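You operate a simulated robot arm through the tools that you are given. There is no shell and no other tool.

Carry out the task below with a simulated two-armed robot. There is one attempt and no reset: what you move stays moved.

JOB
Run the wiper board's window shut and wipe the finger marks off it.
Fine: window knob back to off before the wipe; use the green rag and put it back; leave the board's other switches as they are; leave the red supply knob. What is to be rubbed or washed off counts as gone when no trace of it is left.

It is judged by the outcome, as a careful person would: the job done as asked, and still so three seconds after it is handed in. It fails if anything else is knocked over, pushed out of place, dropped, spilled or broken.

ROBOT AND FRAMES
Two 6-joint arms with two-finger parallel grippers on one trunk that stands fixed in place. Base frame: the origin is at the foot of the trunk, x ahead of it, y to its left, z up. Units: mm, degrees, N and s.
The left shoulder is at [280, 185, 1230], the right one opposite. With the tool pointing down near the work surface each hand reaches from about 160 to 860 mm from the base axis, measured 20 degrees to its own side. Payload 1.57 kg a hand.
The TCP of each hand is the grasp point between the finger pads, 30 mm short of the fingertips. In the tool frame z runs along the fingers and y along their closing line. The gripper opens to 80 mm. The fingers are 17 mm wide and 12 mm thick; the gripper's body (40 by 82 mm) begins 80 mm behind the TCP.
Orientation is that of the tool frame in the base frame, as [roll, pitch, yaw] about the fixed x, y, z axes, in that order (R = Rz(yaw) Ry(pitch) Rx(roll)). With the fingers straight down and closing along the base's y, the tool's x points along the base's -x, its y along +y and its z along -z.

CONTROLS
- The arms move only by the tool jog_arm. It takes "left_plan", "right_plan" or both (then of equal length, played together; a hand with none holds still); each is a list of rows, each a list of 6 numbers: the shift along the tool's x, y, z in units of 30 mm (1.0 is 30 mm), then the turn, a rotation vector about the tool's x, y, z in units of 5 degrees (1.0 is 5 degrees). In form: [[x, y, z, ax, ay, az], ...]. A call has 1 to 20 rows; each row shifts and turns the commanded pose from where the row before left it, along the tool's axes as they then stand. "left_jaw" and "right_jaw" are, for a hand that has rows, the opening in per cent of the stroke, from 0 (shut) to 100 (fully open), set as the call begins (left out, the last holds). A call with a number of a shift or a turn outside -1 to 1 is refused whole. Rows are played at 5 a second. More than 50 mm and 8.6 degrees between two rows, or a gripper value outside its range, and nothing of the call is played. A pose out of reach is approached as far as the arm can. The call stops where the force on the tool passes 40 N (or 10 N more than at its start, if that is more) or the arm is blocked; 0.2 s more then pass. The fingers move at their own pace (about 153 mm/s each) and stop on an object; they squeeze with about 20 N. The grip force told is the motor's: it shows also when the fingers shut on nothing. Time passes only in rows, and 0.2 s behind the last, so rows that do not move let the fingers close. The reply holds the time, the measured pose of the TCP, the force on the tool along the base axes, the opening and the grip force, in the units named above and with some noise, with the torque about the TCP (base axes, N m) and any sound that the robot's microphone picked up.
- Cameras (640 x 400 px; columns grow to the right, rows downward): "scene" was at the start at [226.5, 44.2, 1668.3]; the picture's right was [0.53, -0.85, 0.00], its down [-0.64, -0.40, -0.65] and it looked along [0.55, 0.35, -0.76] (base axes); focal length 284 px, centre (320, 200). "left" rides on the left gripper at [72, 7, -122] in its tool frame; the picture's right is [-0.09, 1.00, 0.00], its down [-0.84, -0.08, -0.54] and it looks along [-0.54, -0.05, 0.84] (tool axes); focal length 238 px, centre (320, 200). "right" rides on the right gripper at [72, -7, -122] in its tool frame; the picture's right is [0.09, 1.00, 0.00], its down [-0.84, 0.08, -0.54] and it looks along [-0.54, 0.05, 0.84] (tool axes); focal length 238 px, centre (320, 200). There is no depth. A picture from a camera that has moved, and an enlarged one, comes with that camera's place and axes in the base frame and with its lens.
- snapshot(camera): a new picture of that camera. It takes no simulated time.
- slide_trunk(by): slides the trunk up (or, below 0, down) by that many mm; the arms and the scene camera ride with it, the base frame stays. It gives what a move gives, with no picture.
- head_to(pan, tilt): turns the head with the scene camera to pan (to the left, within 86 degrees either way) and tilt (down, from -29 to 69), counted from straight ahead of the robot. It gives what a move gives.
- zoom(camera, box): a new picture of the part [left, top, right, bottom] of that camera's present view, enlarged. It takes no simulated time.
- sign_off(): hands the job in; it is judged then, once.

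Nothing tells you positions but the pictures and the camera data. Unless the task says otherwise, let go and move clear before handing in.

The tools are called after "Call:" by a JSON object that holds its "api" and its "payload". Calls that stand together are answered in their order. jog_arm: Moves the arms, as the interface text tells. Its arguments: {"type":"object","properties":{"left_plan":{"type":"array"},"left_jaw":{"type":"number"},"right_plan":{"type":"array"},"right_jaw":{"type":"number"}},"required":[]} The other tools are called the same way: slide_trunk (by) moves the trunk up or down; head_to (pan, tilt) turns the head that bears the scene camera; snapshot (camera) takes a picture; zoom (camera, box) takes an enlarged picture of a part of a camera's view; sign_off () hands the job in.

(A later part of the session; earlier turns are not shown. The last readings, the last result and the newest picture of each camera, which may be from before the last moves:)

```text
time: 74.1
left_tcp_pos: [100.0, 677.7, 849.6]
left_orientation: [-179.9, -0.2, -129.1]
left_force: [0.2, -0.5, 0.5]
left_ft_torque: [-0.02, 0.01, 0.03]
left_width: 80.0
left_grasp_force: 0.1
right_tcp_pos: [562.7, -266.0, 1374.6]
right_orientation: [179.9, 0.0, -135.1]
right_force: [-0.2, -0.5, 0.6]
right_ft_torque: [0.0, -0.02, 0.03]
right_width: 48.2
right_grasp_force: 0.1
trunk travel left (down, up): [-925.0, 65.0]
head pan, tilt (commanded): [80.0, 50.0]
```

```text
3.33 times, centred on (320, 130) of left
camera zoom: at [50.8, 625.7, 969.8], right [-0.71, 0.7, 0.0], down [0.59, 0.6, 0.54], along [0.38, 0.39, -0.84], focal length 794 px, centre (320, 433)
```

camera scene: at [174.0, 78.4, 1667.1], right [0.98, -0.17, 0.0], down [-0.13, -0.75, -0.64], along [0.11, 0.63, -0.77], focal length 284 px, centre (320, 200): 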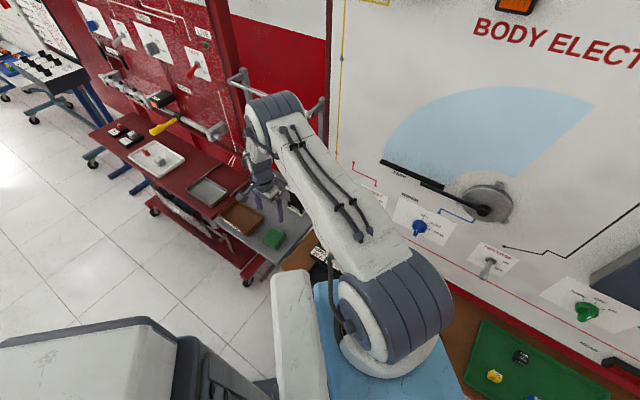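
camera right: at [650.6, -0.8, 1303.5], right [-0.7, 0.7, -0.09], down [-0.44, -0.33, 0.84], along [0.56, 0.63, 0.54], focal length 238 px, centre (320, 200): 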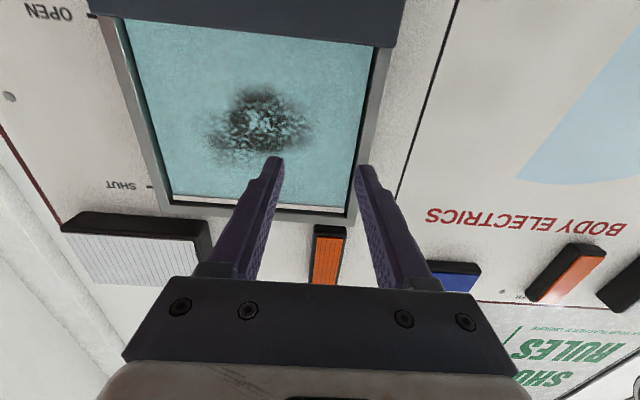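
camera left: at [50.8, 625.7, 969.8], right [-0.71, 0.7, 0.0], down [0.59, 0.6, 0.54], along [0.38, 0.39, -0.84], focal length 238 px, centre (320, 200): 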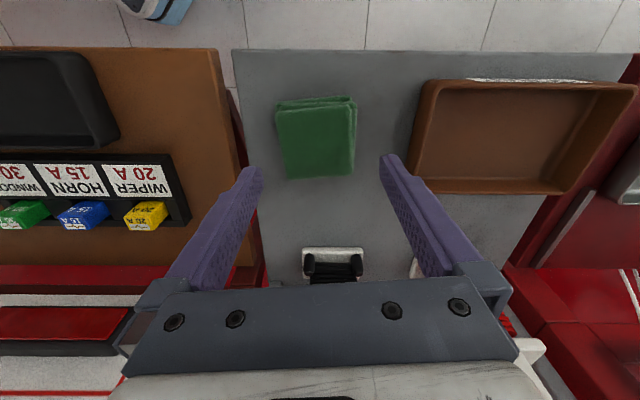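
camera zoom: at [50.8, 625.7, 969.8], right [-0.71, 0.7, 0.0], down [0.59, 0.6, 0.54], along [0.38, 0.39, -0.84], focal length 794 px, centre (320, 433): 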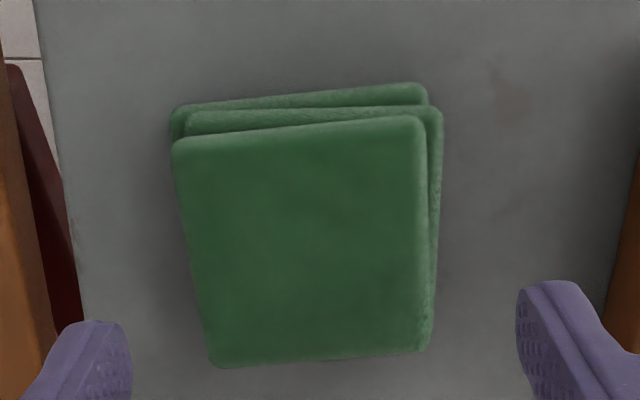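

The alignment is within 3 mm. I'll correct slightly and descend to z≈795.

Call:
{"api": "jog_arm", "payload": {"left_plan": [[-0.087, -0.05, 0.6, 0, 0, 0], [0, 0, 0.6, 0, 0, 0], [0, 0, 0.6, 0, 0, 0], [0, 0, 0, 0, 0, 0]]}}

Call:
{"api": "snapshot", "payload": {"camera": "left"}}

```text
time: 75.1
left_tcp_pos: [101.8, 679.2, 796.2]
left_orientation: [180.0, 0.1, -129.2]
left_force: [-0.3, 0.0, 0.0]
left_ft_torque: [-0.02, 0.01, 0.04]
left_width: 79.9
left_grasp_force: 0.0
right_tcp_pos: [562.6, -265.4, 1375.4]
right_orientation: [180.0, 0.0, -135.1]
right_force: [0.3, 0.5, 1.0]
right_ft_torque: [0.0, 0.0, 0.0]
right_width: 48.1
right_grasp_force: 0.1
trunk travel left (down, up): [-925.0, 65.0]
head pan, tilt (commanded): [80.0, 50.0]
```

```text
taken
camera left: at [53.2, 628.0, 917.7], right [-0.71, 0.7, 0.0], down [0.59, 0.6, 0.54], along [0.38, 0.39, -0.84], focal length 238 px, centre (320, 200)
```

left: 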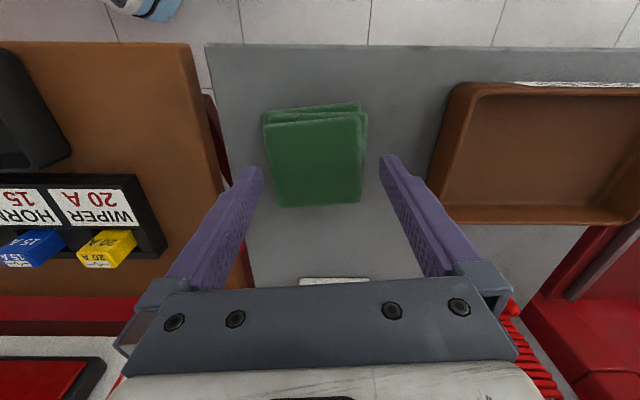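

Call:
{"api": "zoom", "payload": {"camera": "left", "box": [220, 80, 420, 230]}}

```text
2.67 times, centred on (320, 155) of left
camera zoom: at [53.2, 628.0, 917.7], right [-0.71, 0.7, 0.0], down [0.59, 0.6, 0.54], along [0.38, 0.39, -0.84], focal length 636 px, centre (320, 320)
```

zoom: 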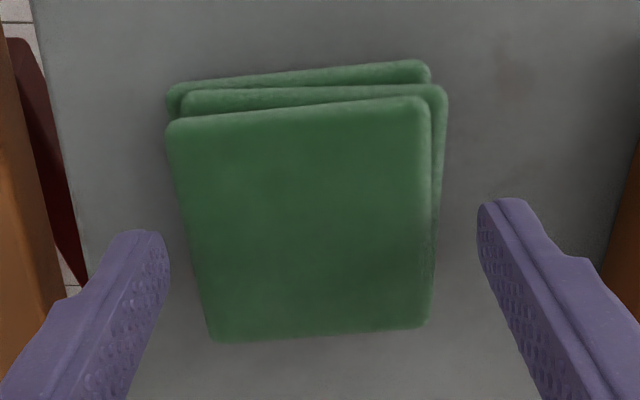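

Everything lines up and the rag's top is at z≈767. I'll creep down until the fingertips are beside it, watching the force.

Call:
{"api": "jog_arm", "payload": {"left_plan": [[0.03, -0.03, 0.2, 0, 0, 0], [0, 0, 0.15, 0, 0, 0], [0, 0, 0, 0, 0, 0]]}}

Call:
{"api": "zoom", "payload": {"camera": "left", "box": [220, 80, 420, 230]}}

```text
time: 75.9
left_tcp_pos: [104.3, 678.4, 785.0]
left_orientation: [-180.0, 0.0, -129.2]
left_force: [-0.1, -0.2, -0.5]
left_ft_torque: [0.01, 0.02, 0.01]
left_width: 80.0
left_grasp_force: 0.1
right_tcp_pos: [563.2, -266.2, 1375.4]
right_orientation: [180.0, 0.0, -135.1]
right_force: [-0.6, 0.7, 0.2]
right_ft_torque: [0.0, 0.01, 0.03]
right_width: 48.1
right_grasp_force: 0.2
trunk travel left (down, up): [-925.0, 65.0]
head pan, tilt (commanded): [80.0, 50.0]
```

```text
2.67 times, centred on (320, 155) of left
camera zoom: at [54.1, 626.8, 906.6], right [-0.71, 0.7, 0.0], down [0.59, 0.6, 0.54], along [0.38, 0.39, -0.84], focal length 636 px, centre (320, 320)
```

zoom: 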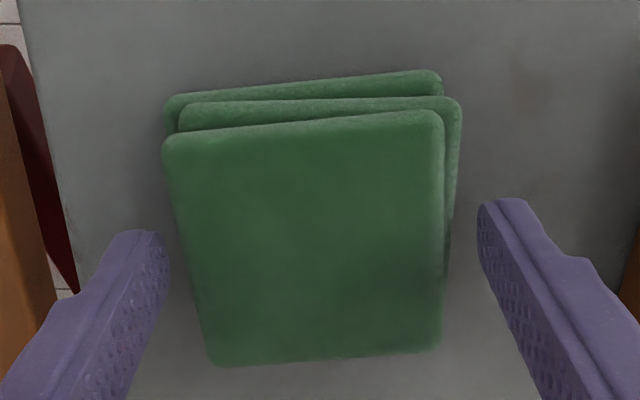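

Call:
{"api": "jog_arm", "payload": {"left_plan": [[0, 0, 0.1, 0, 0, 0], [0, 0, 0, 0, 0, 0]]}}

Call:
{"api": "jog_arm", "payload": {"left_plan": [[0, 0, 0.06, 0, 0, 0], [0, 0, 0, 0, 0, 0]]}}

```text
time: 76.5
left_tcp_pos: [102.7, 677.9, 782.7]
left_orientation: [180.0, 0.0, -129.3]
left_force: [-0.6, 0.3, -0.3]
left_ft_torque: [-0.01, 0.0, -0.01]
left_width: 80.0
left_grasp_force: 0.0
right_tcp_pos: [561.3, -265.6, 1375.2]
right_orientation: [-180.0, 0.0, -135.1]
right_force: [0.7, 0.5, 0.9]
right_ft_torque: [0.0, -0.02, 0.01]
right_width: 48.0
right_grasp_force: 0.0
trunk travel left (down, up): [-925.0, 65.0]
head pan, tilt (commanded): [80.0, 50.0]
```

```text
time: 77.1
left_tcp_pos: [103.9, 677.8, 779.9]
left_orientation: [-180.0, 0.0, -129.2]
left_force: [-0.6, 0.2, 0.4]
left_ft_torque: [0.0, 0.05, -0.04]
left_width: 80.1
left_grasp_force: 0.0
right_tcp_pos: [561.8, -265.9, 1376.2]
right_orientation: [179.9, 0.0, -135.2]
right_force: [0.4, 0.4, -0.7]
right_ft_torque: [-0.01, 0.0, 0.02]
right_width: 48.1
right_grasp_force: 0.0
trunk travel left (down, up): [-925.0, 65.0]
head pan, tilt (commanded): [80.0, 50.0]
```

Call:
{"api": "jog_arm", "payload": {"left_plan": [[0, 0, 0.08, 0, 0, 0], [0, 0, 0, 0, 0, 0]]}}

Call:
{"api": "zoom", "payload": {"camera": "left", "box": [220, 80, 420, 230]}}

```text
time: 77.7
left_tcp_pos: [103.7, 678.1, 778.1]
left_orientation: [180.0, 0.0, -129.2]
left_force: [-0.3, 0.2, -0.5]
left_ft_torque: [0.0, 0.0, -0.02]
left_width: 79.8
left_grasp_force: 0.1
right_tcp_pos: [562.6, -266.4, 1375.7]
right_orientation: [-180.0, 0.0, -135.1]
right_force: [0.4, 0.1, -0.4]
right_ft_torque: [0.02, 0.02, -0.01]
right_width: 48.1
right_grasp_force: 0.1
trunk travel left (down, up): [-925.0, 65.0]
head pan, tilt (commanded): [80.0, 50.0]
```

```text
2.67 times, centred on (320, 155) of left
camera zoom: at [53.9, 627.0, 899.2], right [-0.71, 0.7, 0.0], down [0.59, 0.6, 0.54], along [0.38, 0.39, -0.84], focal length 636 px, centre (320, 320)
```

zoom: 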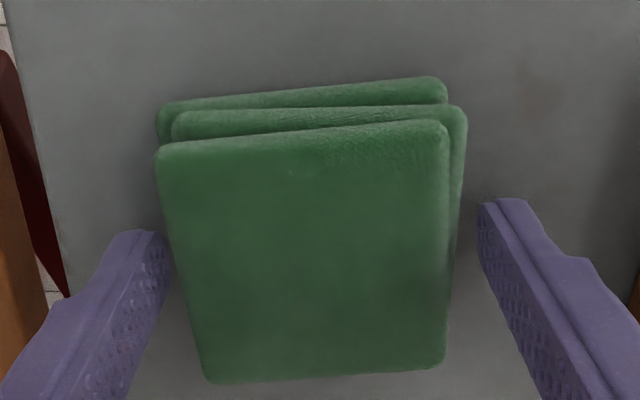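

The fingertips are well down beside the rag with no contact below. I'll close on it now.

Call:
{"api": "jog_arm", "payload": {"left_plan": [[0, 0, 0, 0, 0, 0], [0, 0, 0, 0, 0, 0], [0, 0, 0, 0, 0, 0], [0, 0, 0, 0, 0, 0]], "left_jaw": 0}}

Call:
{"api": "snapshot", "payload": {"camera": "left"}}

```text
time: 78.7
left_tcp_pos: [103.2, 678.3, 778.6]
left_orientation: [-180.0, 0.0, -129.3]
left_force: [-0.1, -0.1, -0.2]
left_ft_torque: [0.04, 0.02, 0.02]
left_width: 69.3
left_grasp_force: 20.3
right_tcp_pos: [563.3, -266.1, 1375.7]
right_orientation: [-180.0, -0.1, -135.1]
right_force: [-0.5, 0.8, -0.1]
right_ft_torque: [-0.02, -0.02, 0.01]
right_width: 47.9
right_grasp_force: 0.0
trunk travel left (down, up): [-925.0, 65.0]
head pan, tilt (commanded): [80.0, 50.0]
```

```text
taken
camera left: at [53.9, 627.2, 899.3], right [-0.71, 0.7, 0.0], down [0.59, 0.6, 0.54], along [0.38, 0.39, -0.84], focal length 238 px, centre (320, 200)
```

left: 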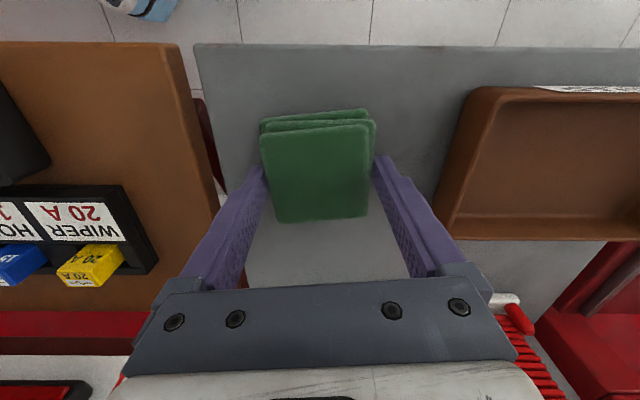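

It's gripped at 69 mm with 20 N. I'll note the pick pose of about (103.4, 678.2, 778.5), yaw −129.2, for the return, and lift slowly.

Call:
{"api": "jog_arm", "payload": {"left_plan": [[0, 0, -0.3, 0, 0, 0], [0, 0, -0.5, 0, 0, 0], [0, 0, -0.8, 0, 0, 0], [0, 0, -0.8, 0, 0, 0], [0, 0, 0, 0, 0, 0]]}}

Call:
{"api": "snapshot", "payload": {"camera": "left"}}

Call:
{"api": "zoom", "payload": {"camera": "scene", "box": [200, 120, 360, 260]}}

```text
time: 79.9
left_tcp_pos: [103.2, 676.9, 850.2]
left_orientation: [180.0, 0.1, -129.1]
left_force: [-0.1, 0.1, -0.8]
left_ft_torque: [0.03, 0.0, -0.01]
left_width: 69.5
left_grasp_force: 19.8
right_tcp_pos: [563.0, -266.2, 1375.7]
right_orientation: [180.0, 0.0, -135.1]
right_force: [-0.6, -0.2, 0.2]
right_ft_torque: [-0.04, -0.01, 0.0]
right_width: 48.0
right_grasp_force: 0.0
trunk travel left (down, up): [-925.0, 65.0]
head pan, tilt (commanded): [80.0, 50.0]
```

```text
taken
camera left: at [54.1, 626.5, 971.3], right [-0.71, 0.7, 0.0], down [0.59, 0.6, 0.54], along [0.38, 0.39, -0.84], focal length 238 px, centre (320, 200)
```

left: 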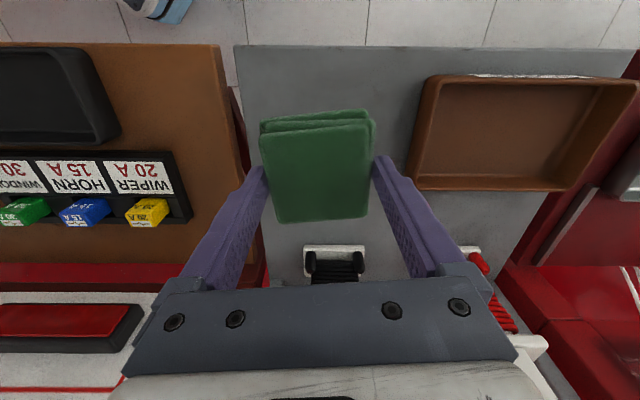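

```text
2.86 times, centred on (280, 190) of scene
camera zoom: at [174.0, 78.1, 1667.1], right [0.98, -0.17, 0.0], down [-0.13, -0.75, -0.64], along [0.11, 0.63, -0.77], focal length 812 px, centre (434, 229)
```

zoom: 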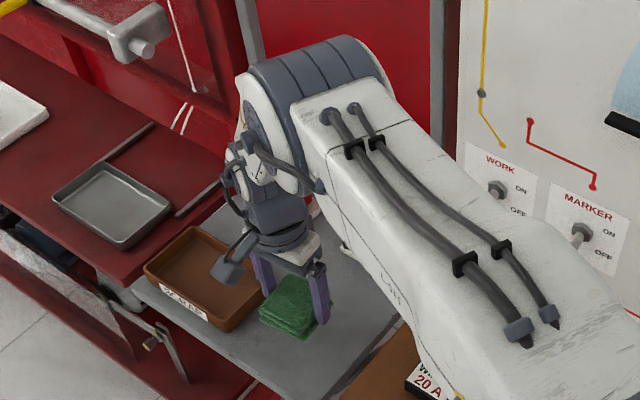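

The rag is held securely. I'll carry it up and back along the earlier path, rotating to yaw 180 for the crossing, which worked before.

Call:
{"api": "jog_arm", "payload": {"left_plan": [[0, 0, -0.9, 0, 0, 0], [0.078, -0.633, -0.914, 0, 0, 0], [0.078, -0.633, -0.914, 0, 0, 0], [0.078, -0.633, -0.914, 0, 0, 0], [0.078, -0.633, -0.914, 0, 0, 0], [0.078, -0.633, -0.914, 0, 0, 0], [0.078, -0.633, -0.914, 0, 0, 0], [0.078, -0.633, -0.914, 0, 0, 0], [0.078, -0.633, -0.914, 0, 0, 0], [0.078, -0.633, -0.914, 0, 0, 0], [0.078, -0.633, -0.914, 0, 0, 0], [0.078, -0.633, -0.914, 0, 0, 0], [0.078, -0.633, -0.914, 0, 0, 0], [0, 0, 0, 0, 0, 0]]}}

Call:
{"api": "jog_arm", "payload": {"left_plan": [[0, 0, 0, 0, 0, 1], [0, 0, 0, 0, 0, 1], [0, 0, 0, 0, 0, 1], [0, 0, 0, 0, 0, 1], [0, 0, 0, 0, 0, 1], [0, 0, 0, 0, 0, 1], [0, 0, 0, 0, 0, 1], [0, 0, 0, 0, 0, 1], [0, 0, 0, 0, 0, 1], [0, 0, 0, 0, 0, 1], [0, 0, 0, 0, 0, 0.16], [0, 0, 0, 0, 0, 0]]}}

Call:
{"api": "snapshot", "payload": {"camera": "left"}}

Call:
{"api": "snapshot", "payload": {"camera": "scene"}}

```text
time: 82.9
left_tcp_pos: [262.6, 512.4, 1205.3]
left_orientation: [179.9, 0.0, -129.3]
left_force: [-0.3, 0.2, 0.3]
left_ft_torque: [0.0, 0.03, -0.01]
left_width: 69.6
left_grasp_force: 20.0
right_tcp_pos: [562.5, -265.3, 1375.6]
right_orientation: [-180.0, 0.2, -135.0]
right_force: [-0.7, 0.1, -0.1]
right_ft_torque: [0.03, 0.04, 0.0]
right_width: 48.0
right_grasp_force: 0.0
trunk travel left (down, up): [-925.0, 65.0]
head pan, tilt (commanded): [80.0, 50.0]
```

```text
time: 85.5
left_tcp_pos: [263.7, 513.5, 1205.2]
left_orientation: [179.9, -0.1, -179.9]
left_force: [0.1, -0.3, 0.0]
left_ft_torque: [0.04, 0.06, 0.01]
left_width: 69.3
left_grasp_force: 19.4
right_tcp_pos: [562.8, -266.4, 1375.5]
right_orientation: [179.9, 0.1, -135.0]
right_force: [-1.1, 0.4, 0.2]
right_ft_torque: [0.02, -0.03, -0.03]
right_width: 48.0
right_grasp_force: 0.1
trunk travel left (down, up): [-925.0, 65.0]
head pan, tilt (commanded): [80.0, 50.0]
```

```text
taken
camera left: at [192.1, 520.2, 1326.6], right [0.09, 1.0, 0.0], down [0.84, -0.08, 0.54], along [0.54, -0.05, -0.84], focal length 238 px, centre (320, 200)
```

left: 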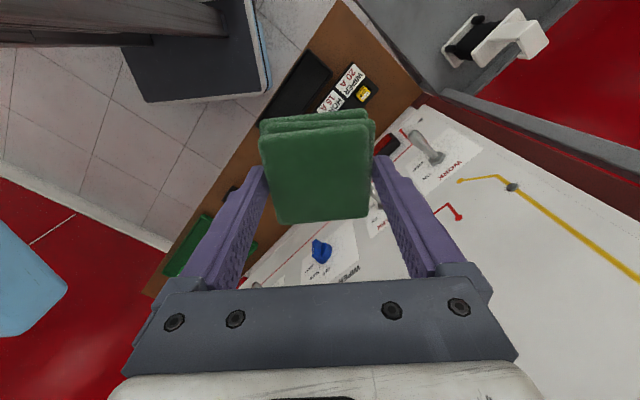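

```text
taken
camera scene: at [174.1, 78.1, 1667.1], right [0.98, -0.17, 0.0], down [-0.13, -0.75, -0.64], along [0.11, 0.63, -0.77], focal length 284 px, centre (320, 200)
```

scene: 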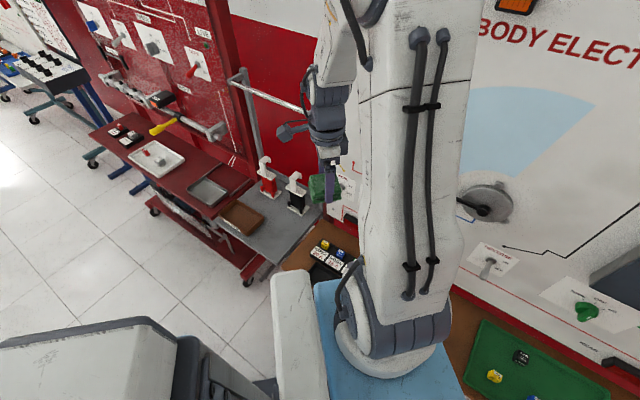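

Call:
{"api": "jog_arm", "payload": {"left_plan": [[-0.66, -0.63, -0.843, 0, 0, 0], [-0.66, -0.63, -0.843, 0, 0, 0], [-0.66, -0.63, -0.843, 0, 0, 0], [-0.66, -0.63, -0.843, 0, 0, 0], [-0.66, -0.63, -0.843, 0, 0, 0], [-0.66, -0.63, -0.843, 0, 0, 0], [-0.66, -0.63, -0.843, 0, 0, 0], [0, 0, 0, 0, 0, 0]]}}

Call:
{"api": "jog_arm", "payload": {"left_plan": [[-0.918, -0.951, 0, 0, 0, 0], [-0.918, -0.951, 0, 0, 0, 0], [-0.918, -0.951, 0, 0, 0, 0], [-0.918, -0.951, 0, 0, 0, 0], [-0.918, -0.951, 0, 0, 0, 0], [-0.918, -0.951, 0, 0, 0, 0], [-0.918, -0.951, 0, 0, 0, 0], [-0.918, -0.951, 0, 0, 0, 0], [-0.918, -0.951, 0, 0, 0, 0], [-0.918, -0.951, 0, 0, 0, 0], [-0.918, -0.951, 0, 0, 0, 0], [-0.918, -0.951, 0, 0, 0, 0], [0, 0, 0, 0, 0, 0]]}}

Call:
{"api": "snapshot", "payload": {"camera": "left"}}

```text
time: 87.3
left_tcp_pos: [402.2, 379.5, 1382.8]
left_orientation: [180.0, 0.0, -179.9]
left_force: [-0.1, -0.9, -0.9]
left_ft_torque: [0.03, -0.02, -0.02]
left_width: 68.9
left_grasp_force: 19.8
right_tcp_pos: [562.4, -266.9, 1376.0]
right_orientation: [-180.0, 0.0, -135.1]
right_force: [0.1, -0.7, 0.4]
right_ft_torque: [0.01, -0.04, 0.03]
right_width: 48.3
right_grasp_force: 0.0
trunk travel left (down, up): [-925.0, 65.0]
head pan, tilt (commanded): [80.0, 50.0]
```

```text
time: 90.1
left_tcp_pos: [731.8, 39.7, 1381.6]
left_orientation: [-180.0, 0.0, -179.9]
left_force: [0.6, -0.3, -0.2]
left_ft_torque: [0.0, 0.02, -0.01]
left_width: 69.2
left_grasp_force: 19.8
right_tcp_pos: [562.4, -266.4, 1375.8]
right_orientation: [180.0, 0.1, -135.1]
right_force: [0.6, 0.1, 0.0]
right_ft_torque: [0.01, 0.0, 0.02]
right_width: 48.0
right_grasp_force: 0.0
trunk travel left (down, up): [-925.0, 65.0]
head pan, tilt (commanded): [80.0, 50.0]
```

```text
taken
camera left: at [660.9, 45.6, 1503.0], right [0.09, 1.0, 0.0], down [0.84, -0.08, 0.54], along [0.54, -0.05, -0.84], focal length 238 px, centre (320, 200)
```

left: 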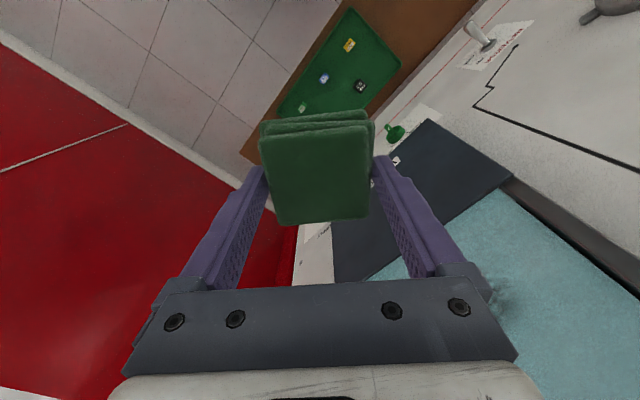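

Still holding the rag, near (732, 39, 1382). Now I'll yaw and pitch to face the glass as tested.

Call:
{"api": "jog_arm", "payload": {"left_plan": [[0, 0, 0, 0, 0, -1], [0, 0, 0, 0, 0, -1], [0, 0, 0, 0, 0, -1], [0, 0, 0, 0, 0, -1], [0, 0, 0, 0, 0, -1], [0, 0, 0, 0, 0, -1], [0, 0, 0, 0, 0, -1], [0, 0, 0, 0, 0, -1], [0, 0, 0, 0, 0, -1], [0, 0, 0, 0, 0, 0]]}}

Call:
{"api": "jog_arm", "payload": {"left_plan": [[0, 0, 0, 0, -1, 0], [0, 0, 0, 0, -1, 0], [0, 0, 0, 0, -1, 0], [0, 0, 0, 0, -1, 0], [0, 0, 0, 0, -1, 0], [0, 0, 0, 0, -1, 0], [0, 0, 0, 0, -1, 0], [0, 0, 0, 0, -1, 0], [0, 0, 0, 0, -1, 0], [0, 0, 0, 0, -1, 0], [0, 0, 0, 0, -1, 0], [0, 0, 0, 0, -1, 0], [0, 0, 0, 0, -1, 0], [0, 0, 0, 0, -1, 0], [0, 0, 0, 0, -1, 0], [0, 0, 0, 0, -1, 0], [0, 0, 0, 0, -1, 0], [0, 0, 0, 0, -1, 0], [0, 0, 0, 0, 0, 0]]}}

Call:
{"api": "snapshot", "payload": {"camera": "left"}}

Call:
{"api": "head_to", "payload": {"pan": 5, "tilt": 30}}

Call:
{"api": "snapshot", "payload": {"camera": "scene"}}

```text
time: 92.3
left_tcp_pos: [732.6, 40.0, 1383.4]
left_orientation: [180.0, -0.1, -135.0]
left_force: [-0.9, 0.4, -0.3]
left_ft_torque: [-0.01, -0.02, -0.01]
left_width: 69.0
left_grasp_force: 20.3
right_tcp_pos: [562.6, -266.0, 1375.4]
right_orientation: [-180.0, 0.0, -135.1]
right_force: [-0.5, -0.2, -0.1]
right_ft_torque: [0.02, -0.01, 0.02]
right_width: 48.0
right_grasp_force: 0.1
trunk travel left (down, up): [-925.0, 65.0]
head pan, tilt (commanded): [80.0, 50.0]
```

```text
time: 96.3
left_tcp_pos: [732.3, 39.3, 1383.2]
left_orientation: [174.7, 90.0, -140.3]
left_force: [0.8, 0.9, -0.4]
left_ft_torque: [0.0, 0.03, 0.01]
left_width: 69.1
left_grasp_force: 19.9
right_tcp_pos: [563.1, -266.4, 1375.5]
right_orientation: [180.0, 0.1, -135.1]
right_force: [0.0, 0.3, -0.4]
right_ft_torque: [0.01, 0.02, 0.02]
right_width: 48.2
right_grasp_force: 0.0
trunk travel left (down, up): [-925.0, 65.0]
head pan, tilt (commanded): [80.0, 50.0]
```

```text
taken
camera left: at [642.2, -42.6, 1310.4], right [-0.7, 0.7, 0.09], down [-0.33, -0.44, 0.84], along [0.63, 0.56, 0.54], focal length 238 px, centre (320, 200)
```

left: 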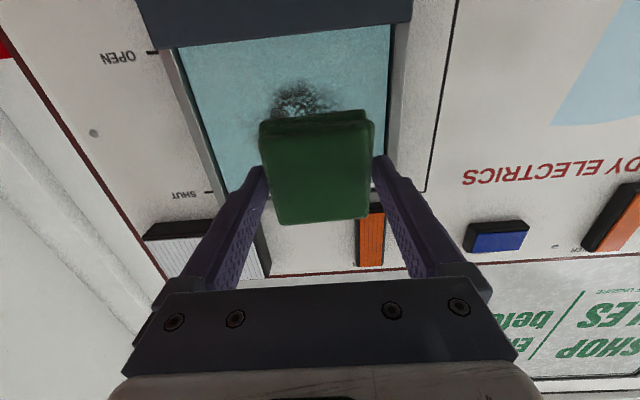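

```text
time: 97.8
left_tcp_pos: [732.7, 38.5, 1383.0]
left_orientation: [-55.0, 90.0, -9.8]
left_force: [-0.4, 0.0, -0.9]
left_ft_torque: [-0.04, 0.02, 0.0]
left_width: 69.1
left_grasp_force: 19.9
right_tcp_pos: [562.7, -266.7, 1374.7]
right_orientation: [180.0, 0.1, -135.1]
right_force: [0.5, 0.2, 0.3]
right_ft_torque: [0.02, 0.01, 0.0]
right_width: 47.8
right_grasp_force: 0.1
trunk travel left (down, up): [-925.0, 65.0]
head pan, tilt (commanded): [5.0, 30.0]
```

```text
taken
camera scene: at [250.8, 10.1, 1696.6], right [0.09, -1.0, 0.0], down [-0.5, -0.04, -0.87], along [0.86, 0.08, -0.5], focal length 284 px, centre (320, 200)
```

scene: 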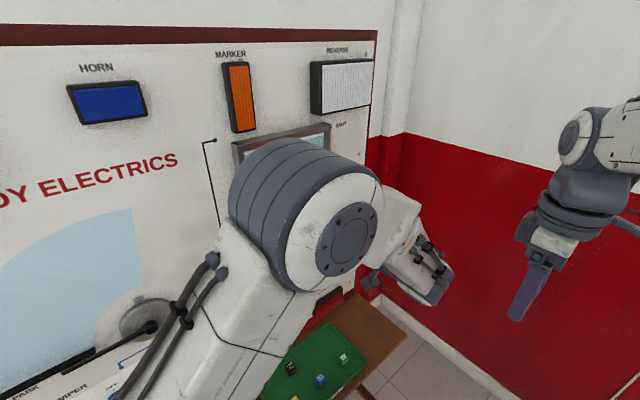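

The hand faces the glass with the rag in front, about 150 mm away. I'll centre on the mark and advance to about 15 mm short of the glass.

Call:
{"api": "jog_arm", "payload": {"left_plan": [[0, -0.515, 0, 0, 0, 0], [0, -0.515, 0, 0, 0, 0], [0, 0, 0.9, 0, 0, 0], [0, 0, 0.9, 0, 0, 0], [0, 0, 0.9, 0, 0, 0], [0, 0, 0.9, 0, 0, 0], [0, 0, 0.7, 0, 0, 0], [0, 0, 0, 0, 0, 0]]}}

Call:
{"api": "snapshot", "payload": {"camera": "left"}}

Call:
{"api": "snapshot", "payload": {"camera": "scene"}}

```text
time: 99.6
left_tcp_pos: [845.6, 107.9, 1380.7]
left_orientation: [-65.9, 90.0, -21.0]
left_force: [-0.3, 0.0, -0.4]
left_ft_torque: [-0.02, 0.01, 0.01]
left_width: 69.1
left_grasp_force: 20.2
right_tcp_pos: [562.3, -267.4, 1376.3]
right_orientation: [180.0, 0.0, -135.1]
right_force: [-0.2, -0.5, 0.3]
right_ft_torque: [0.0, -0.02, -0.01]
right_width: 48.1
right_grasp_force: 0.0
trunk travel left (down, up): [-925.0, 65.0]
head pan, tilt (commanded): [5.0, 30.0]
```

```text
taken
camera left: at [755.8, 27.4, 1308.7], right [-0.7, 0.7, 0.09], down [-0.33, -0.44, 0.84], along [0.63, 0.56, 0.54], focal length 238 px, centre (320, 200)
```

left: 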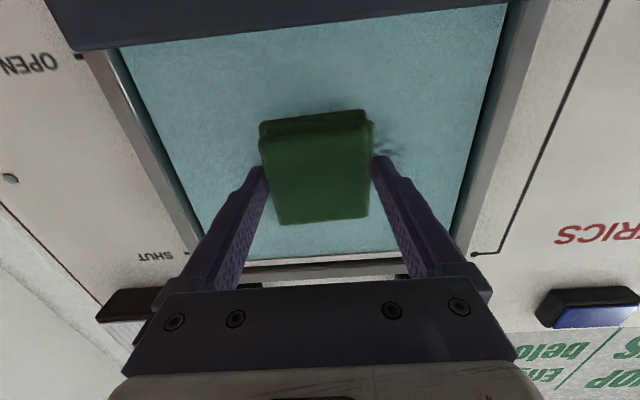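

```text
taken
camera scene: at [250.9, 10.1, 1696.6], right [0.09, -1.0, 0.0], down [-0.5, -0.04, -0.87], along [0.86, 0.08, -0.5], focal length 284 px, centre (320, 200)
```

scene: 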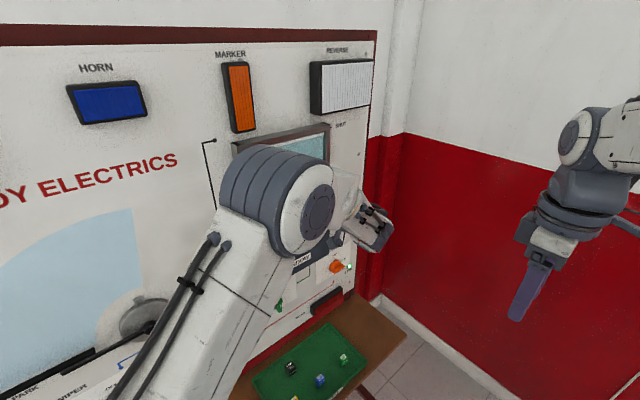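

The rag is about 20 mm from the glass. I'll advance in small steps and watch for contact force.

Call:
{"api": "jog_arm", "payload": {"left_plan": [[0, 0, 0.15, 0, 0, 0], [0, 0, 0.15, 0, 0, 0], [0, 0, 0.1, 0, 0, 0], [0, 0, 0, 0, 0, 0]]}}

Call:
{"api": "jog_arm", "payload": {"left_plan": [[0, 0, 0.1, 0, 0, 0], [0, 0, 0, 0, 0, 0]]}}

Call:
{"api": "snapshot", "payload": {"camera": "left"}}

```text
time: 100.6
left_tcp_pos: [853.1, 113.8, 1383.8]
left_orientation: [60.0, 89.9, 104.9]
left_force: [-22.9, -18.6, -5.3]
left_ft_torque: [-0.03, 0.11, 0.15]
left_width: 69.6
left_grasp_force: 20.0
right_tcp_pos: [560.1, -267.5, 1375.7]
right_orientation: [-179.9, 0.1, -135.0]
right_force: [0.4, 0.1, -0.6]
right_ft_torque: [-0.01, 0.0, 0.0]
right_width: 48.0
right_grasp_force: 0.0
trunk travel left (down, up): [-925.0, 65.0]
head pan, tilt (commanded): [5.0, 30.0]
```

```text
time: 101.2
left_tcp_pos: [855.6, 116.5, 1383.4]
left_orientation: [-2.2, 89.8, 42.6]
left_force: [-21.4, -20.3, -2.5]
left_ft_torque: [-0.02, 0.03, 0.06]
left_width: 69.0
left_grasp_force: 20.2
right_tcp_pos: [561.3, -268.0, 1375.9]
right_orientation: [180.0, 0.1, -135.2]
right_force: [-0.5, 0.4, -0.5]
right_ft_torque: [0.0, 0.0, 0.0]
right_width: 48.3
right_grasp_force: 0.1
trunk travel left (down, up): [-925.0, 65.0]
head pan, tilt (commanded): [5.0, 30.0]
```

```text
taken
camera left: at [765.3, 35.9, 1311.1], right [-0.7, 0.7, 0.09], down [-0.33, -0.44, 0.84], along [0.63, 0.56, 0.54], focal length 238 px, centre (320, 200)
```

left: 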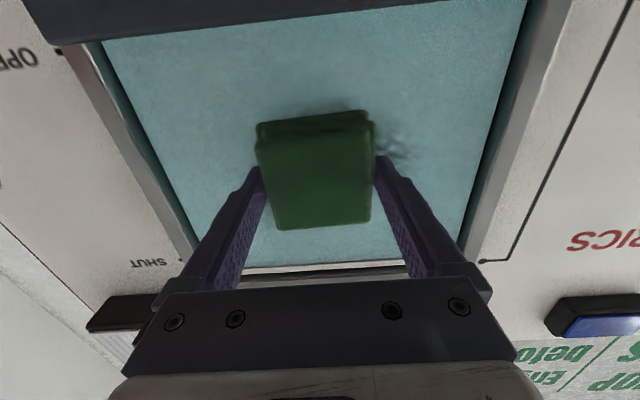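

The rag is on the glass with about 29 N, which is a bit firm. I'll ease back 1.5 mm and begin wiping with a short stroke to one side.

Call:
{"api": "jog_arm", "payload": {"left_plan": [[0, 0, -0.05, 0, 0, 0], [0, -0.4, 0, 0, 0, 0], [0, -0.4, 0, 0, 0, 0], [0, -0.4, 0, 0, 0, 0], [0, 0, 0, 0, 0, 0]]}}

Call:
{"api": "snapshot", "payload": {"camera": "left"}}

```text
time: 102.4
left_tcp_pos: [880.8, 92.4, 1384.3]
left_orientation: [1.9, 89.9, 47.1]
left_force: [-14.9, -7.2, 0.3]
left_ft_torque: [0.07, -0.09, 0.47]
left_width: 69.1
left_grasp_force: 20.1
right_tcp_pos: [561.5, -266.2, 1376.7]
right_orientation: [-180.0, 0.1, -135.1]
right_force: [0.1, 0.2, 0.6]
right_ft_torque: [-0.02, -0.01, 0.02]
right_width: 47.8
right_grasp_force: 0.0
trunk travel left (down, up): [-925.0, 65.0]
head pan, tilt (commanded): [5.0, 30.0]
```

```text
taken
camera left: at [790.2, 11.5, 1310.9], right [-0.7, 0.7, 0.09], down [-0.33, -0.44, 0.84], along [0.63, 0.56, 0.54], focal length 238 px, centre (320, 200)
```

left: 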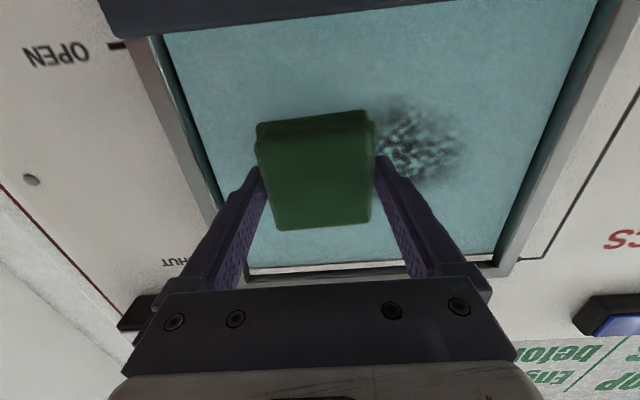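

The contact is good, with about 15 N normal force and light drag. I'll stroke up and across the upper band.

Call:
{"api": "jog_arm", "payload": {"left_plan": [[-0.4, 0, 0, 0, 0, 0], [-0.4, 0, 0, 0, 0, 0], [0, 0.4, 0, 0, 0, 0], [0, 0.4, 0, 0, 0, 0], [0, 0.4, 0, 0, 0, 0], [0, 0.4, 0, 0, 0, 0], [0, 0.4, 0, 0, 0, 0], [0, 0.4, 0, 0, 0, 0], [0, 0.3, 0, 0, 0, 0], [0, 0, 0, 0, 0, 0]]}}

Call:
{"api": "snapshot", "payload": {"camera": "left"}}

```text
time: 104.6
left_tcp_pos: [822.6, 150.1, 1407.4]
left_orientation: [58.8, 90.0, 103.9]
left_force: [0.0, -0.1, -1.1]
left_ft_torque: [0.01, 0.02, -0.02]
left_width: 69.1
left_grasp_force: 19.9
right_tcp_pos: [562.3, -266.1, 1375.8]
right_orientation: [179.9, 0.1, -135.1]
right_force: [-0.2, 0.8, 0.3]
right_ft_torque: [-0.02, 0.0, 0.02]
right_width: 48.1
right_grasp_force: 0.0
trunk travel left (down, up): [-925.0, 65.0]
head pan, tilt (commanded): [5.0, 30.0]
```

```text
taken
camera left: at [732.7, 68.5, 1334.6], right [-0.7, 0.7, 0.09], down [-0.33, -0.44, 0.84], along [0.63, 0.56, 0.54], focal length 238 px, centre (320, 200)
```

left: 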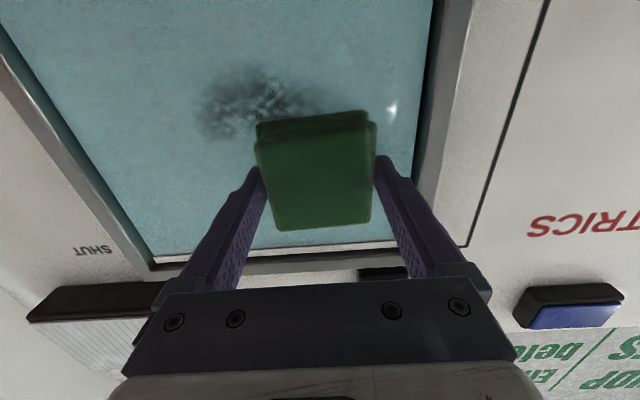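

Contact was lost on this side, so the board's angle differs slightly from the tool's. I'll nudge forward here to find the glass and learn the tilt.

Call:
{"api": "jog_arm", "payload": {"left_plan": [[0, 0, 0.05, 0, 0, 0], [0, 0, 0, 0, 0, 0]]}}

Call:
{"api": "jog_arm", "payload": {"left_plan": [[0, 0, 0.05, 0, 0, 0], [0, 0, 0, 0, 0, 0]]}}

```text
time: 105.2
left_tcp_pos: [822.1, 149.3, 1406.8]
left_orientation: [100.0, 89.9, 145.1]
left_force: [-7.9, -4.0, -1.6]
left_ft_torque: [0.03, -0.03, 0.08]
left_width: 68.9
left_grasp_force: 19.9
right_tcp_pos: [562.3, -265.9, 1375.6]
right_orientation: [179.9, 0.1, -135.1]
right_force: [0.6, -0.1, 0.6]
right_ft_torque: [0.02, -0.03, 0.02]
right_width: 48.3
right_grasp_force: 0.2
trunk travel left (down, up): [-925.0, 65.0]
head pan, tilt (commanded): [5.0, 30.0]
```

```text
time: 105.8
left_tcp_pos: [823.9, 150.2, 1407.5]
left_orientation: [106.7, 89.9, 151.7]
left_force: [-23.2, -16.5, -6.1]
left_ft_torque: [-0.13, 0.04, 0.53]
left_width: 69.2
left_grasp_force: 19.9
right_tcp_pos: [561.8, -267.8, 1376.2]
right_orientation: [180.0, 0.1, -135.1]
right_force: [-0.4, -0.4, 0.2]
right_ft_torque: [0.02, 0.0, 0.01]
right_width: 47.8
right_grasp_force: 0.0
trunk travel left (down, up): [-925.0, 65.0]
head pan, tilt (commanded): [5.0, 30.0]
```

The glass recedes about 2 mm over 82 mm, so the tool should turn about 1.4 degrees. I'll correct that, ease the pressure, and sweep back across.

Call:
{"api": "jog_arm", "payload": {"left_plan": [[0, 0, -0.035, 0.28, 0, 0], [0, -0.4, 0, 0, 0, 0], [0, -0.4, 0, 0, 0, 0], [0, -0.4, 0, 0, 0, 0], [0, -0.4, 0, 0, 0, 0], [0, -0.4, 0, 0, 0, 0], [0, -0.4, 0, 0, 0, 0], [0, -0.4, 0, 0, 0, 0], [0, 0, 0, 0, 0, 0]]}}

Call:
{"api": "snapshot", "payload": {"camera": "left"}}

```text
time: 106.3
left_tcp_pos: [822.6, 148.0, 1408.7]
left_orientation: [-89.7, 90.0, -45.4]
left_force: [-20.2, -13.3, 1.0]
left_ft_torque: [0.08, -0.06, 1.16]
left_width: 69.3
left_grasp_force: 20.1
right_tcp_pos: [561.0, -265.9, 1376.1]
right_orientation: [-179.9, 0.2, -135.0]
right_force: [-0.5, -0.1, 0.5]
right_ft_torque: [0.02, 0.0, -0.01]
right_width: 47.8
right_grasp_force: 0.1
trunk travel left (down, up): [-925.0, 65.0]
head pan, tilt (commanded): [5.0, 30.0]
stopped in row 2 (left hand): the force on the tool passed its limit at 46 N (the readings are from after the stop); the commanded pose is now the measured one
```

```text
taken
camera left: at [731.6, 69.7, 1334.8], right [-0.69, 0.71, 0.09], down [-0.33, -0.43, 0.84], along [0.64, 0.55, 0.54], focal length 238 px, centre (320, 200)
```

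left: 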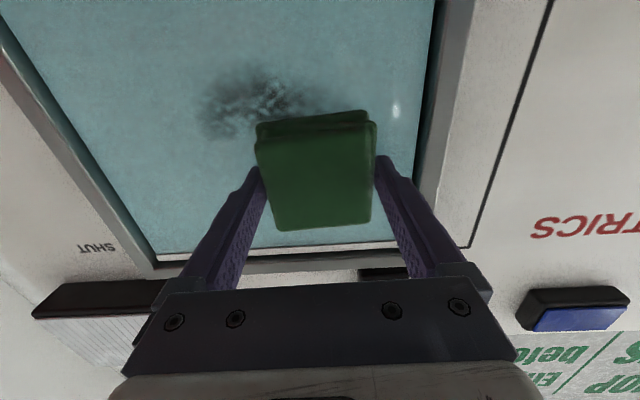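

The rag's +y edge was digging in after that turn, so the tilt correction was wrong; the rag had slipped back slightly in the grip instead. I'll undo the turn, ease the pressure and sweep again; the upper part of the mark already looks wiped.

Call:
{"api": "jog_arm", "payload": {"left_plan": [[0, 0, -0.05, 0, 0, 0], [0, 0, 0, -0.28, 0, 0], [0, 0, 0, 0, 0, 0]]}}

```text
time: 107.1
left_tcp_pos: [824.0, 148.3, 1406.5]
left_orientation: [129.4, 90.0, 174.9]
left_force: [-8.0, -6.0, 3.5]
left_ft_torque: [0.0, -0.22, -0.34]
left_width: 69.1
left_grasp_force: 19.9
right_tcp_pos: [561.9, -264.8, 1375.3]
right_orientation: [180.0, 0.1, -135.1]
right_force: [-1.2, -0.1, -0.8]
right_ft_torque: [0.01, -0.01, -0.01]
right_width: 48.1
right_grasp_force: 0.0
trunk travel left (down, up): [-925.0, 65.0]
head pan, tilt (commanded): [5.0, 30.0]
```

Call:
{"api": "jog_arm", "payload": {"left_plan": [[0, 0, 0, 0.08, 0, 0], [0, -0.3, 0, 0, 0, 0], [0, -0.3, 0, 0, 0, 0], [0, -0.3, 0, 0, 0, 0], [0, 0, 0, 0, 0, 0]]}}

```text
time: 108.3
left_tcp_pos: [844.7, 129.7, 1406.1]
left_orientation: [141.4, 89.9, -173.6]
left_force: [-11.1, -3.7, -0.8]
left_ft_torque: [0.01, -0.09, -0.26]
left_width: 69.0
left_grasp_force: 20.2
right_tcp_pos: [562.8, -265.3, 1375.5]
right_orientation: [180.0, 0.2, -135.0]
right_force: [-0.7, 0.3, -0.3]
right_ft_torque: [-0.04, -0.01, 0.03]
right_width: 48.0
right_grasp_force: 0.0
trunk travel left (down, up): [-925.0, 65.0]
head pan, tilt (commanded): [5.0, 30.0]
```

Steady at about 10 N. I'll continue this sweep.

Call:
{"api": "jog_arm", "payload": {"left_plan": [[0, -0.35, 0, 0, 0, 0], [0, -0.35, 0, 0, 0, 0], [0, -0.35, 0, 0, 0, 0], [0, -0.35, 0, 0, 0, 0], [0, -0.35, 0, 0, 0, 0], [0, 0, 0, 0, 0, 0]]}}

Call:
{"api": "snapshot", "payload": {"camera": "left"}}

```text
time: 109.1
left_tcp_pos: [867.8, 106.5, 1405.6]
left_orientation: [126.7, 89.7, 171.7]
left_force: [-5.6, -7.9, -1.0]
left_ft_torque: [0.14, -0.04, 0.29]
left_width: 69.1
left_grasp_force: 20.3
right_tcp_pos: [561.9, -265.6, 1375.8]
right_orientation: [-179.9, 0.2, -134.9]
right_force: [-0.7, 0.1, 0.3]
right_ft_torque: [-0.01, -0.02, 0.01]
right_width: 48.1
right_grasp_force: 0.1
trunk travel left (down, up): [-925.0, 65.0]
head pan, tilt (commanded): [5.0, 30.0]
stopped in row 4 (left hand): the force on the tool passed its limit at 42 N (the readings are from after the stop); the commanded pose is now the measured one
```

```text
taken
camera left: at [775.9, 25.8, 1333.0], right [-0.7, 0.71, 0.09], down [-0.33, -0.44, 0.84], along [0.63, 0.56, 0.54], focal length 238 px, centre (320, 200)
```

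left: 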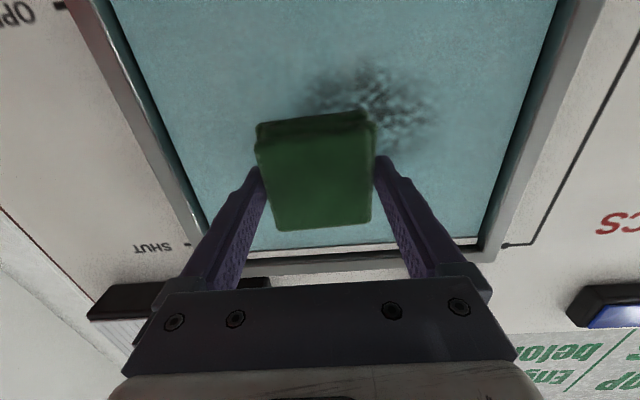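

Call:
{"api": "zoom", "payload": {"camera": "left", "box": [200, 20, 500, 220]}}

```text
2.00 times, centred on (350, 120) of left
camera zoom: at [775.9, 25.8, 1333.0], right [-0.7, 0.71, 0.09], down [-0.33, -0.44, 0.84], along [0.63, 0.56, 0.54], focal length 477 px, centre (260, 360)
```

zoom: 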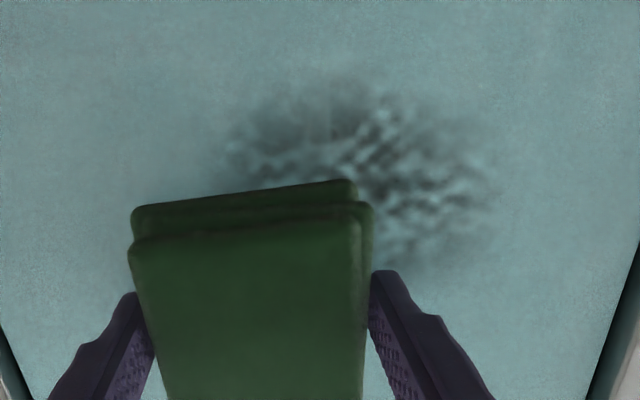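

Let me back off and look at the whole pane to see what has been wiped.

Call:
{"api": "jog_arm", "payload": {"left_plan": [[0, 0, -0.5, 0, 0, 0], [0, 0, -0.9, 0, 0, 0], [-0.7, 0, -0.9, 0, 0, 0], [-0.9, 0, -0.9, 0, 0, 0], [-0.9, 0, 0, 0, 0, 0], [-0.9, 0, 0, 0, 0, 0], [0, 0, 0, 0, 0, 0]]}}

Call:
{"api": "snapshot", "payload": {"camera": "left"}}

Call:
{"api": "zoom", "payload": {"camera": "left", "box": [180, 0, 480, 200]}}

```text
time: 110.7
left_tcp_pos: [798.8, 40.8, 1507.6]
left_orientation: [128.1, 89.8, 173.1]
left_force: [-0.5, 0.3, -1.0]
left_ft_torque: [-0.01, -0.02, 0.02]
left_width: 69.2
left_grasp_force: 20.5
right_tcp_pos: [563.5, -265.0, 1375.3]
right_orientation: [-180.0, 0.1, -135.1]
right_force: [0.7, 0.2, 0.1]
right_ft_torque: [0.0, -0.01, -0.01]
right_width: 48.1
right_grasp_force: 0.1
trunk travel left (down, up): [-925.0, 65.0]
head pan, tilt (commanded): [5.0, 30.0]
```

```text
taken
camera left: at [708.0, -40.6, 1435.2], right [-0.7, 0.7, 0.09], down [-0.33, -0.44, 0.84], along [0.63, 0.56, 0.54], focal length 238 px, centre (320, 200)
```

left: 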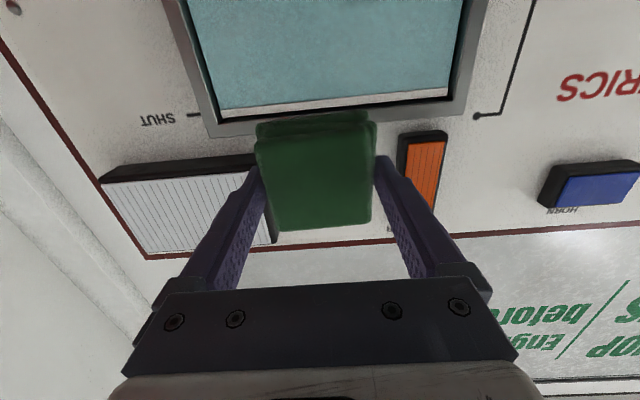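

```text
2.00 times, centred on (330, 100) of left
camera zoom: at [708.0, -40.6, 1435.2], right [-0.7, 0.7, 0.09], down [-0.33, -0.44, 0.84], along [0.63, 0.56, 0.54], focal length 477 px, centre (300, 400)
```

zoom: 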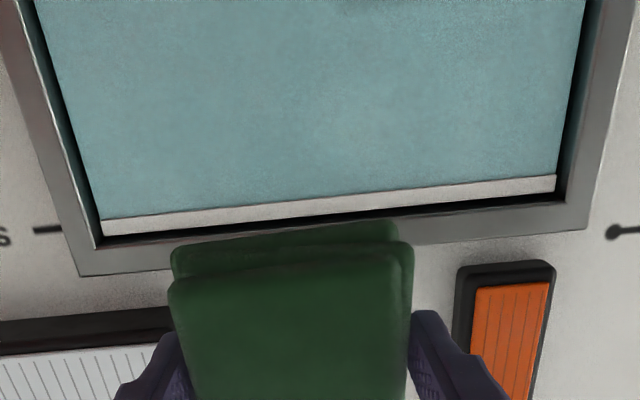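

The upper part of the pane is now clean, but I overshot upwards. I'll come down 70 mm for a view of the rest.

Call:
{"api": "jog_arm", "payload": {"left_plan": [[0.9, 0, -0.5, 0, 0, 0], [0.9, 0, -0.5, 0, 0, 0], [0.5, 0, 0, 0, 0, 0], [0, 0, 0, 0, 0, 0]]}}

Call:
{"api": "snapshot", "payload": {"camera": "left"}}

Call:
{"api": "zoom", "payload": {"camera": "left", "box": [180, 0, 480, 200]}}

```text
time: 111.7
left_tcp_pos: [779.0, 18.9, 1437.9]
left_orientation: [141.0, 90.0, -174.1]
left_force: [0.0, 1.1, -1.1]
left_ft_torque: [-0.01, 0.0, -0.01]
left_width: 69.1
left_grasp_force: 20.2
right_tcp_pos: [563.2, -264.6, 1375.4]
right_orientation: [-180.0, -0.1, -135.2]
right_force: [0.7, -0.8, -0.3]
right_ft_torque: [0.01, -0.01, 0.0]
right_width: 47.7
right_grasp_force: 0.1
trunk travel left (down, up): [-925.0, 65.0]
head pan, tilt (commanded): [5.0, 30.0]
```

```text
taken
camera left: at [687.8, -61.8, 1365.3], right [-0.7, 0.7, 0.09], down [-0.33, -0.44, 0.84], along [0.63, 0.56, 0.54], focal length 238 px, centre (320, 200)
```

left: 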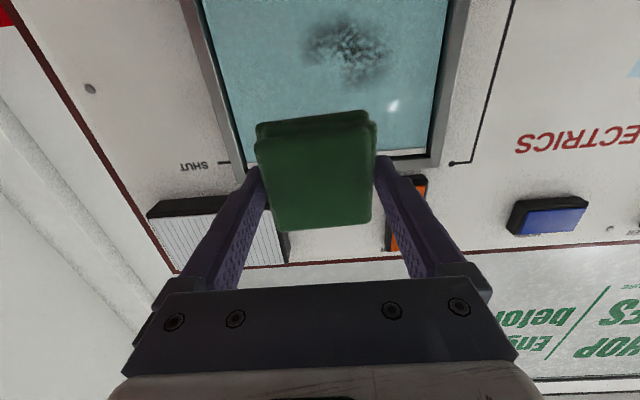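

```text
2.00 times, centred on (330, 100) of left
camera zoom: at [687.8, -61.8, 1365.3], right [-0.7, 0.7, 0.09], down [-0.33, -0.44, 0.84], along [0.63, 0.56, 0.54], focal length 477 px, centre (300, 400)
```

zoom: 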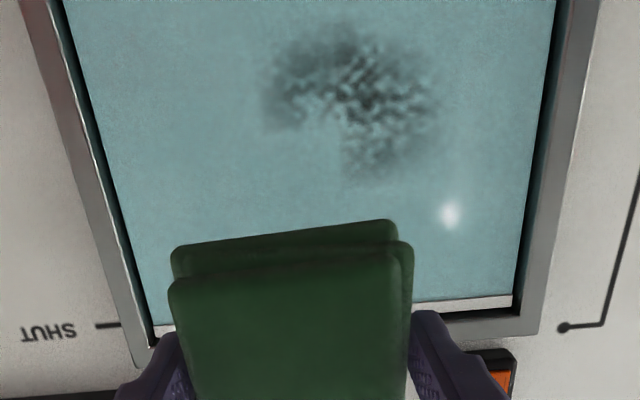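

Most of the mark remains; only one corner of it, at T<−511 and z>1379, was cleared. The contact was mostly on the rag's edge, so I'll align the yaw better by about +0.3°, go to the lower part and press again.

Call:
{"api": "jog_arm", "payload": {"left_plan": [[0.44, 0.25, 0.8, -0.06, 0, 0], [0.44, 0.25, 0.8, 0, 0, 0], [0.44, 0.25, 0.8, 0, 0, 0], [0.44, 0.25, 0.8, 0, 0, 0], [0.44, 0.25, 0.75, 0, 0, 0], [0, 0, 0, 0, 0, 0]]}}

Call:
{"api": "jog_arm", "payload": {"left_plan": [[0, 0, 0.1, 0, 0, 0], [0, 0, 0.07, 0, 0, 0], [0, 0, 0, 0, 0, 0]]}}

```text
time: 113.1
left_tcp_pos: [837.0, 130.3, 1372.6]
left_orientation: [138.3, 89.8, -176.3]
left_force: [-0.4, 0.2, -1.0]
left_ft_torque: [0.01, -0.01, -0.01]
left_width: 68.9
left_grasp_force: 20.0
right_tcp_pos: [564.3, -263.5, 1375.3]
right_orientation: [-179.9, 0.0, -135.1]
right_force: [-0.4, -0.3, -0.4]
right_ft_torque: [0.02, 0.02, -0.01]
right_width: 48.0
right_grasp_force: 0.0
trunk travel left (down, up): [-925.0, 65.0]
head pan, tilt (commanded): [5.0, 30.0]
```

```text
time: 113.9
left_tcp_pos: [838.3, 133.6, 1371.2]
left_orientation: [131.8, 89.9, 177.1]
left_force: [-3.0, -2.5, -0.4]
left_ft_torque: [-0.01, -0.03, -0.09]
left_width: 68.9
left_grasp_force: 19.7
right_tcp_pos: [562.7, -265.4, 1376.8]
right_orientation: [180.0, 0.1, -135.0]
right_force: [0.1, 0.1, -0.4]
right_ft_torque: [0.01, -0.01, 0.02]
right_width: 48.0
right_grasp_force: 0.1
trunk travel left (down, up): [-925.0, 65.0]
head pan, tilt (commanded): [5.0, 30.0]
```

Light contact at 4 N. I'll press to about 12 N with a tiny yaw trim, then rub side to side.

Call:
{"api": "jog_arm", "payload": {"left_plan": [[0, 0, 0.025, 0.03, 0, 0], [0, 0, 0, 0, 0, 0]]}}

Call:
{"api": "jog_arm", "payload": {"left_plan": [[0, 0.3, 0, 0, 0, 0], [0, 0.3, 0, 0, 0, 0], [0, 0, 0, 0, 0, 0]]}}

Call:
{"api": "jog_arm", "payload": {"left_plan": [[0, -0.3, 0, 0, 0, 0], [0, -0.3, 0, 0, 0, 0], [0, -0.3, 0, 0, 0, 0], [0, -0.3, 0, 0, 0, 0], [0, 0, 0, 0, 0, 0]]}}

Call:
{"api": "snapshot", "payload": {"camera": "left"}}

```text
time: 114.5
left_tcp_pos: [838.1, 134.8, 1371.6]
left_orientation: [129.6, 89.9, 174.7]
left_force: [-3.7, -3.9, -0.4]
left_ft_torque: [-0.01, -0.05, -0.23]
left_width: 69.2
left_grasp_force: 20.0
right_tcp_pos: [564.1, -264.4, 1375.8]
right_orientation: [-180.0, 0.1, -135.1]
right_force: [0.0, 0.6, -0.6]
right_ft_torque: [0.01, 0.0, 0.0]
right_width: 48.1
right_grasp_force: 0.0
trunk travel left (down, up): [-925.0, 65.0]
head pan, tilt (commanded): [5.0, 30.0]
```

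```text
time: 115.3
left_tcp_pos: [826.6, 147.2, 1371.5]
left_orientation: [126.3, 89.7, 171.4]
left_force: [-1.7, -5.7, -0.7]
left_ft_torque: [0.02, -0.02, -0.28]
left_width: 69.0
left_grasp_force: 20.2
right_tcp_pos: [563.6, -264.2, 1376.1]
right_orientation: [179.9, 0.0, -134.9]
right_force: [-0.5, -0.3, -0.4]
right_ft_torque: [0.0, 0.03, 0.0]
right_width: 48.3
right_grasp_force: 0.1
trunk travel left (down, up): [-925.0, 65.0]
head pan, tilt (commanded): [5.0, 30.0]
```

```text
time: 116.5
left_tcp_pos: [850.5, 120.7, 1371.3]
left_orientation: [135.6, 89.8, -179.1]
left_force: [1.2, -0.9, -0.5]
left_ft_torque: [-0.04, 0.01, -0.01]
left_width: 69.2
left_grasp_force: 20.1
right_tcp_pos: [562.3, -264.5, 1375.1]
right_orientation: [-180.0, 0.0, -135.1]
right_force: [-0.6, -0.4, 0.6]
right_ft_torque: [0.04, 0.01, 0.01]
right_width: 48.3
right_grasp_force: 0.1
trunk travel left (down, up): [-925.0, 65.0]
head pan, tilt (commanded): [5.0, 30.0]
```

```text
taken
camera left: at [761.8, 39.4, 1299.5], right [-0.71, 0.7, 0.09], down [-0.32, -0.44, 0.84], along [0.63, 0.56, 0.54], focal length 238 px, centre (320, 200)
```

left: 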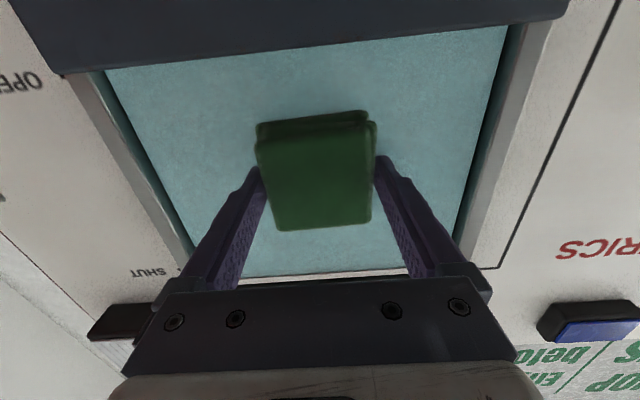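

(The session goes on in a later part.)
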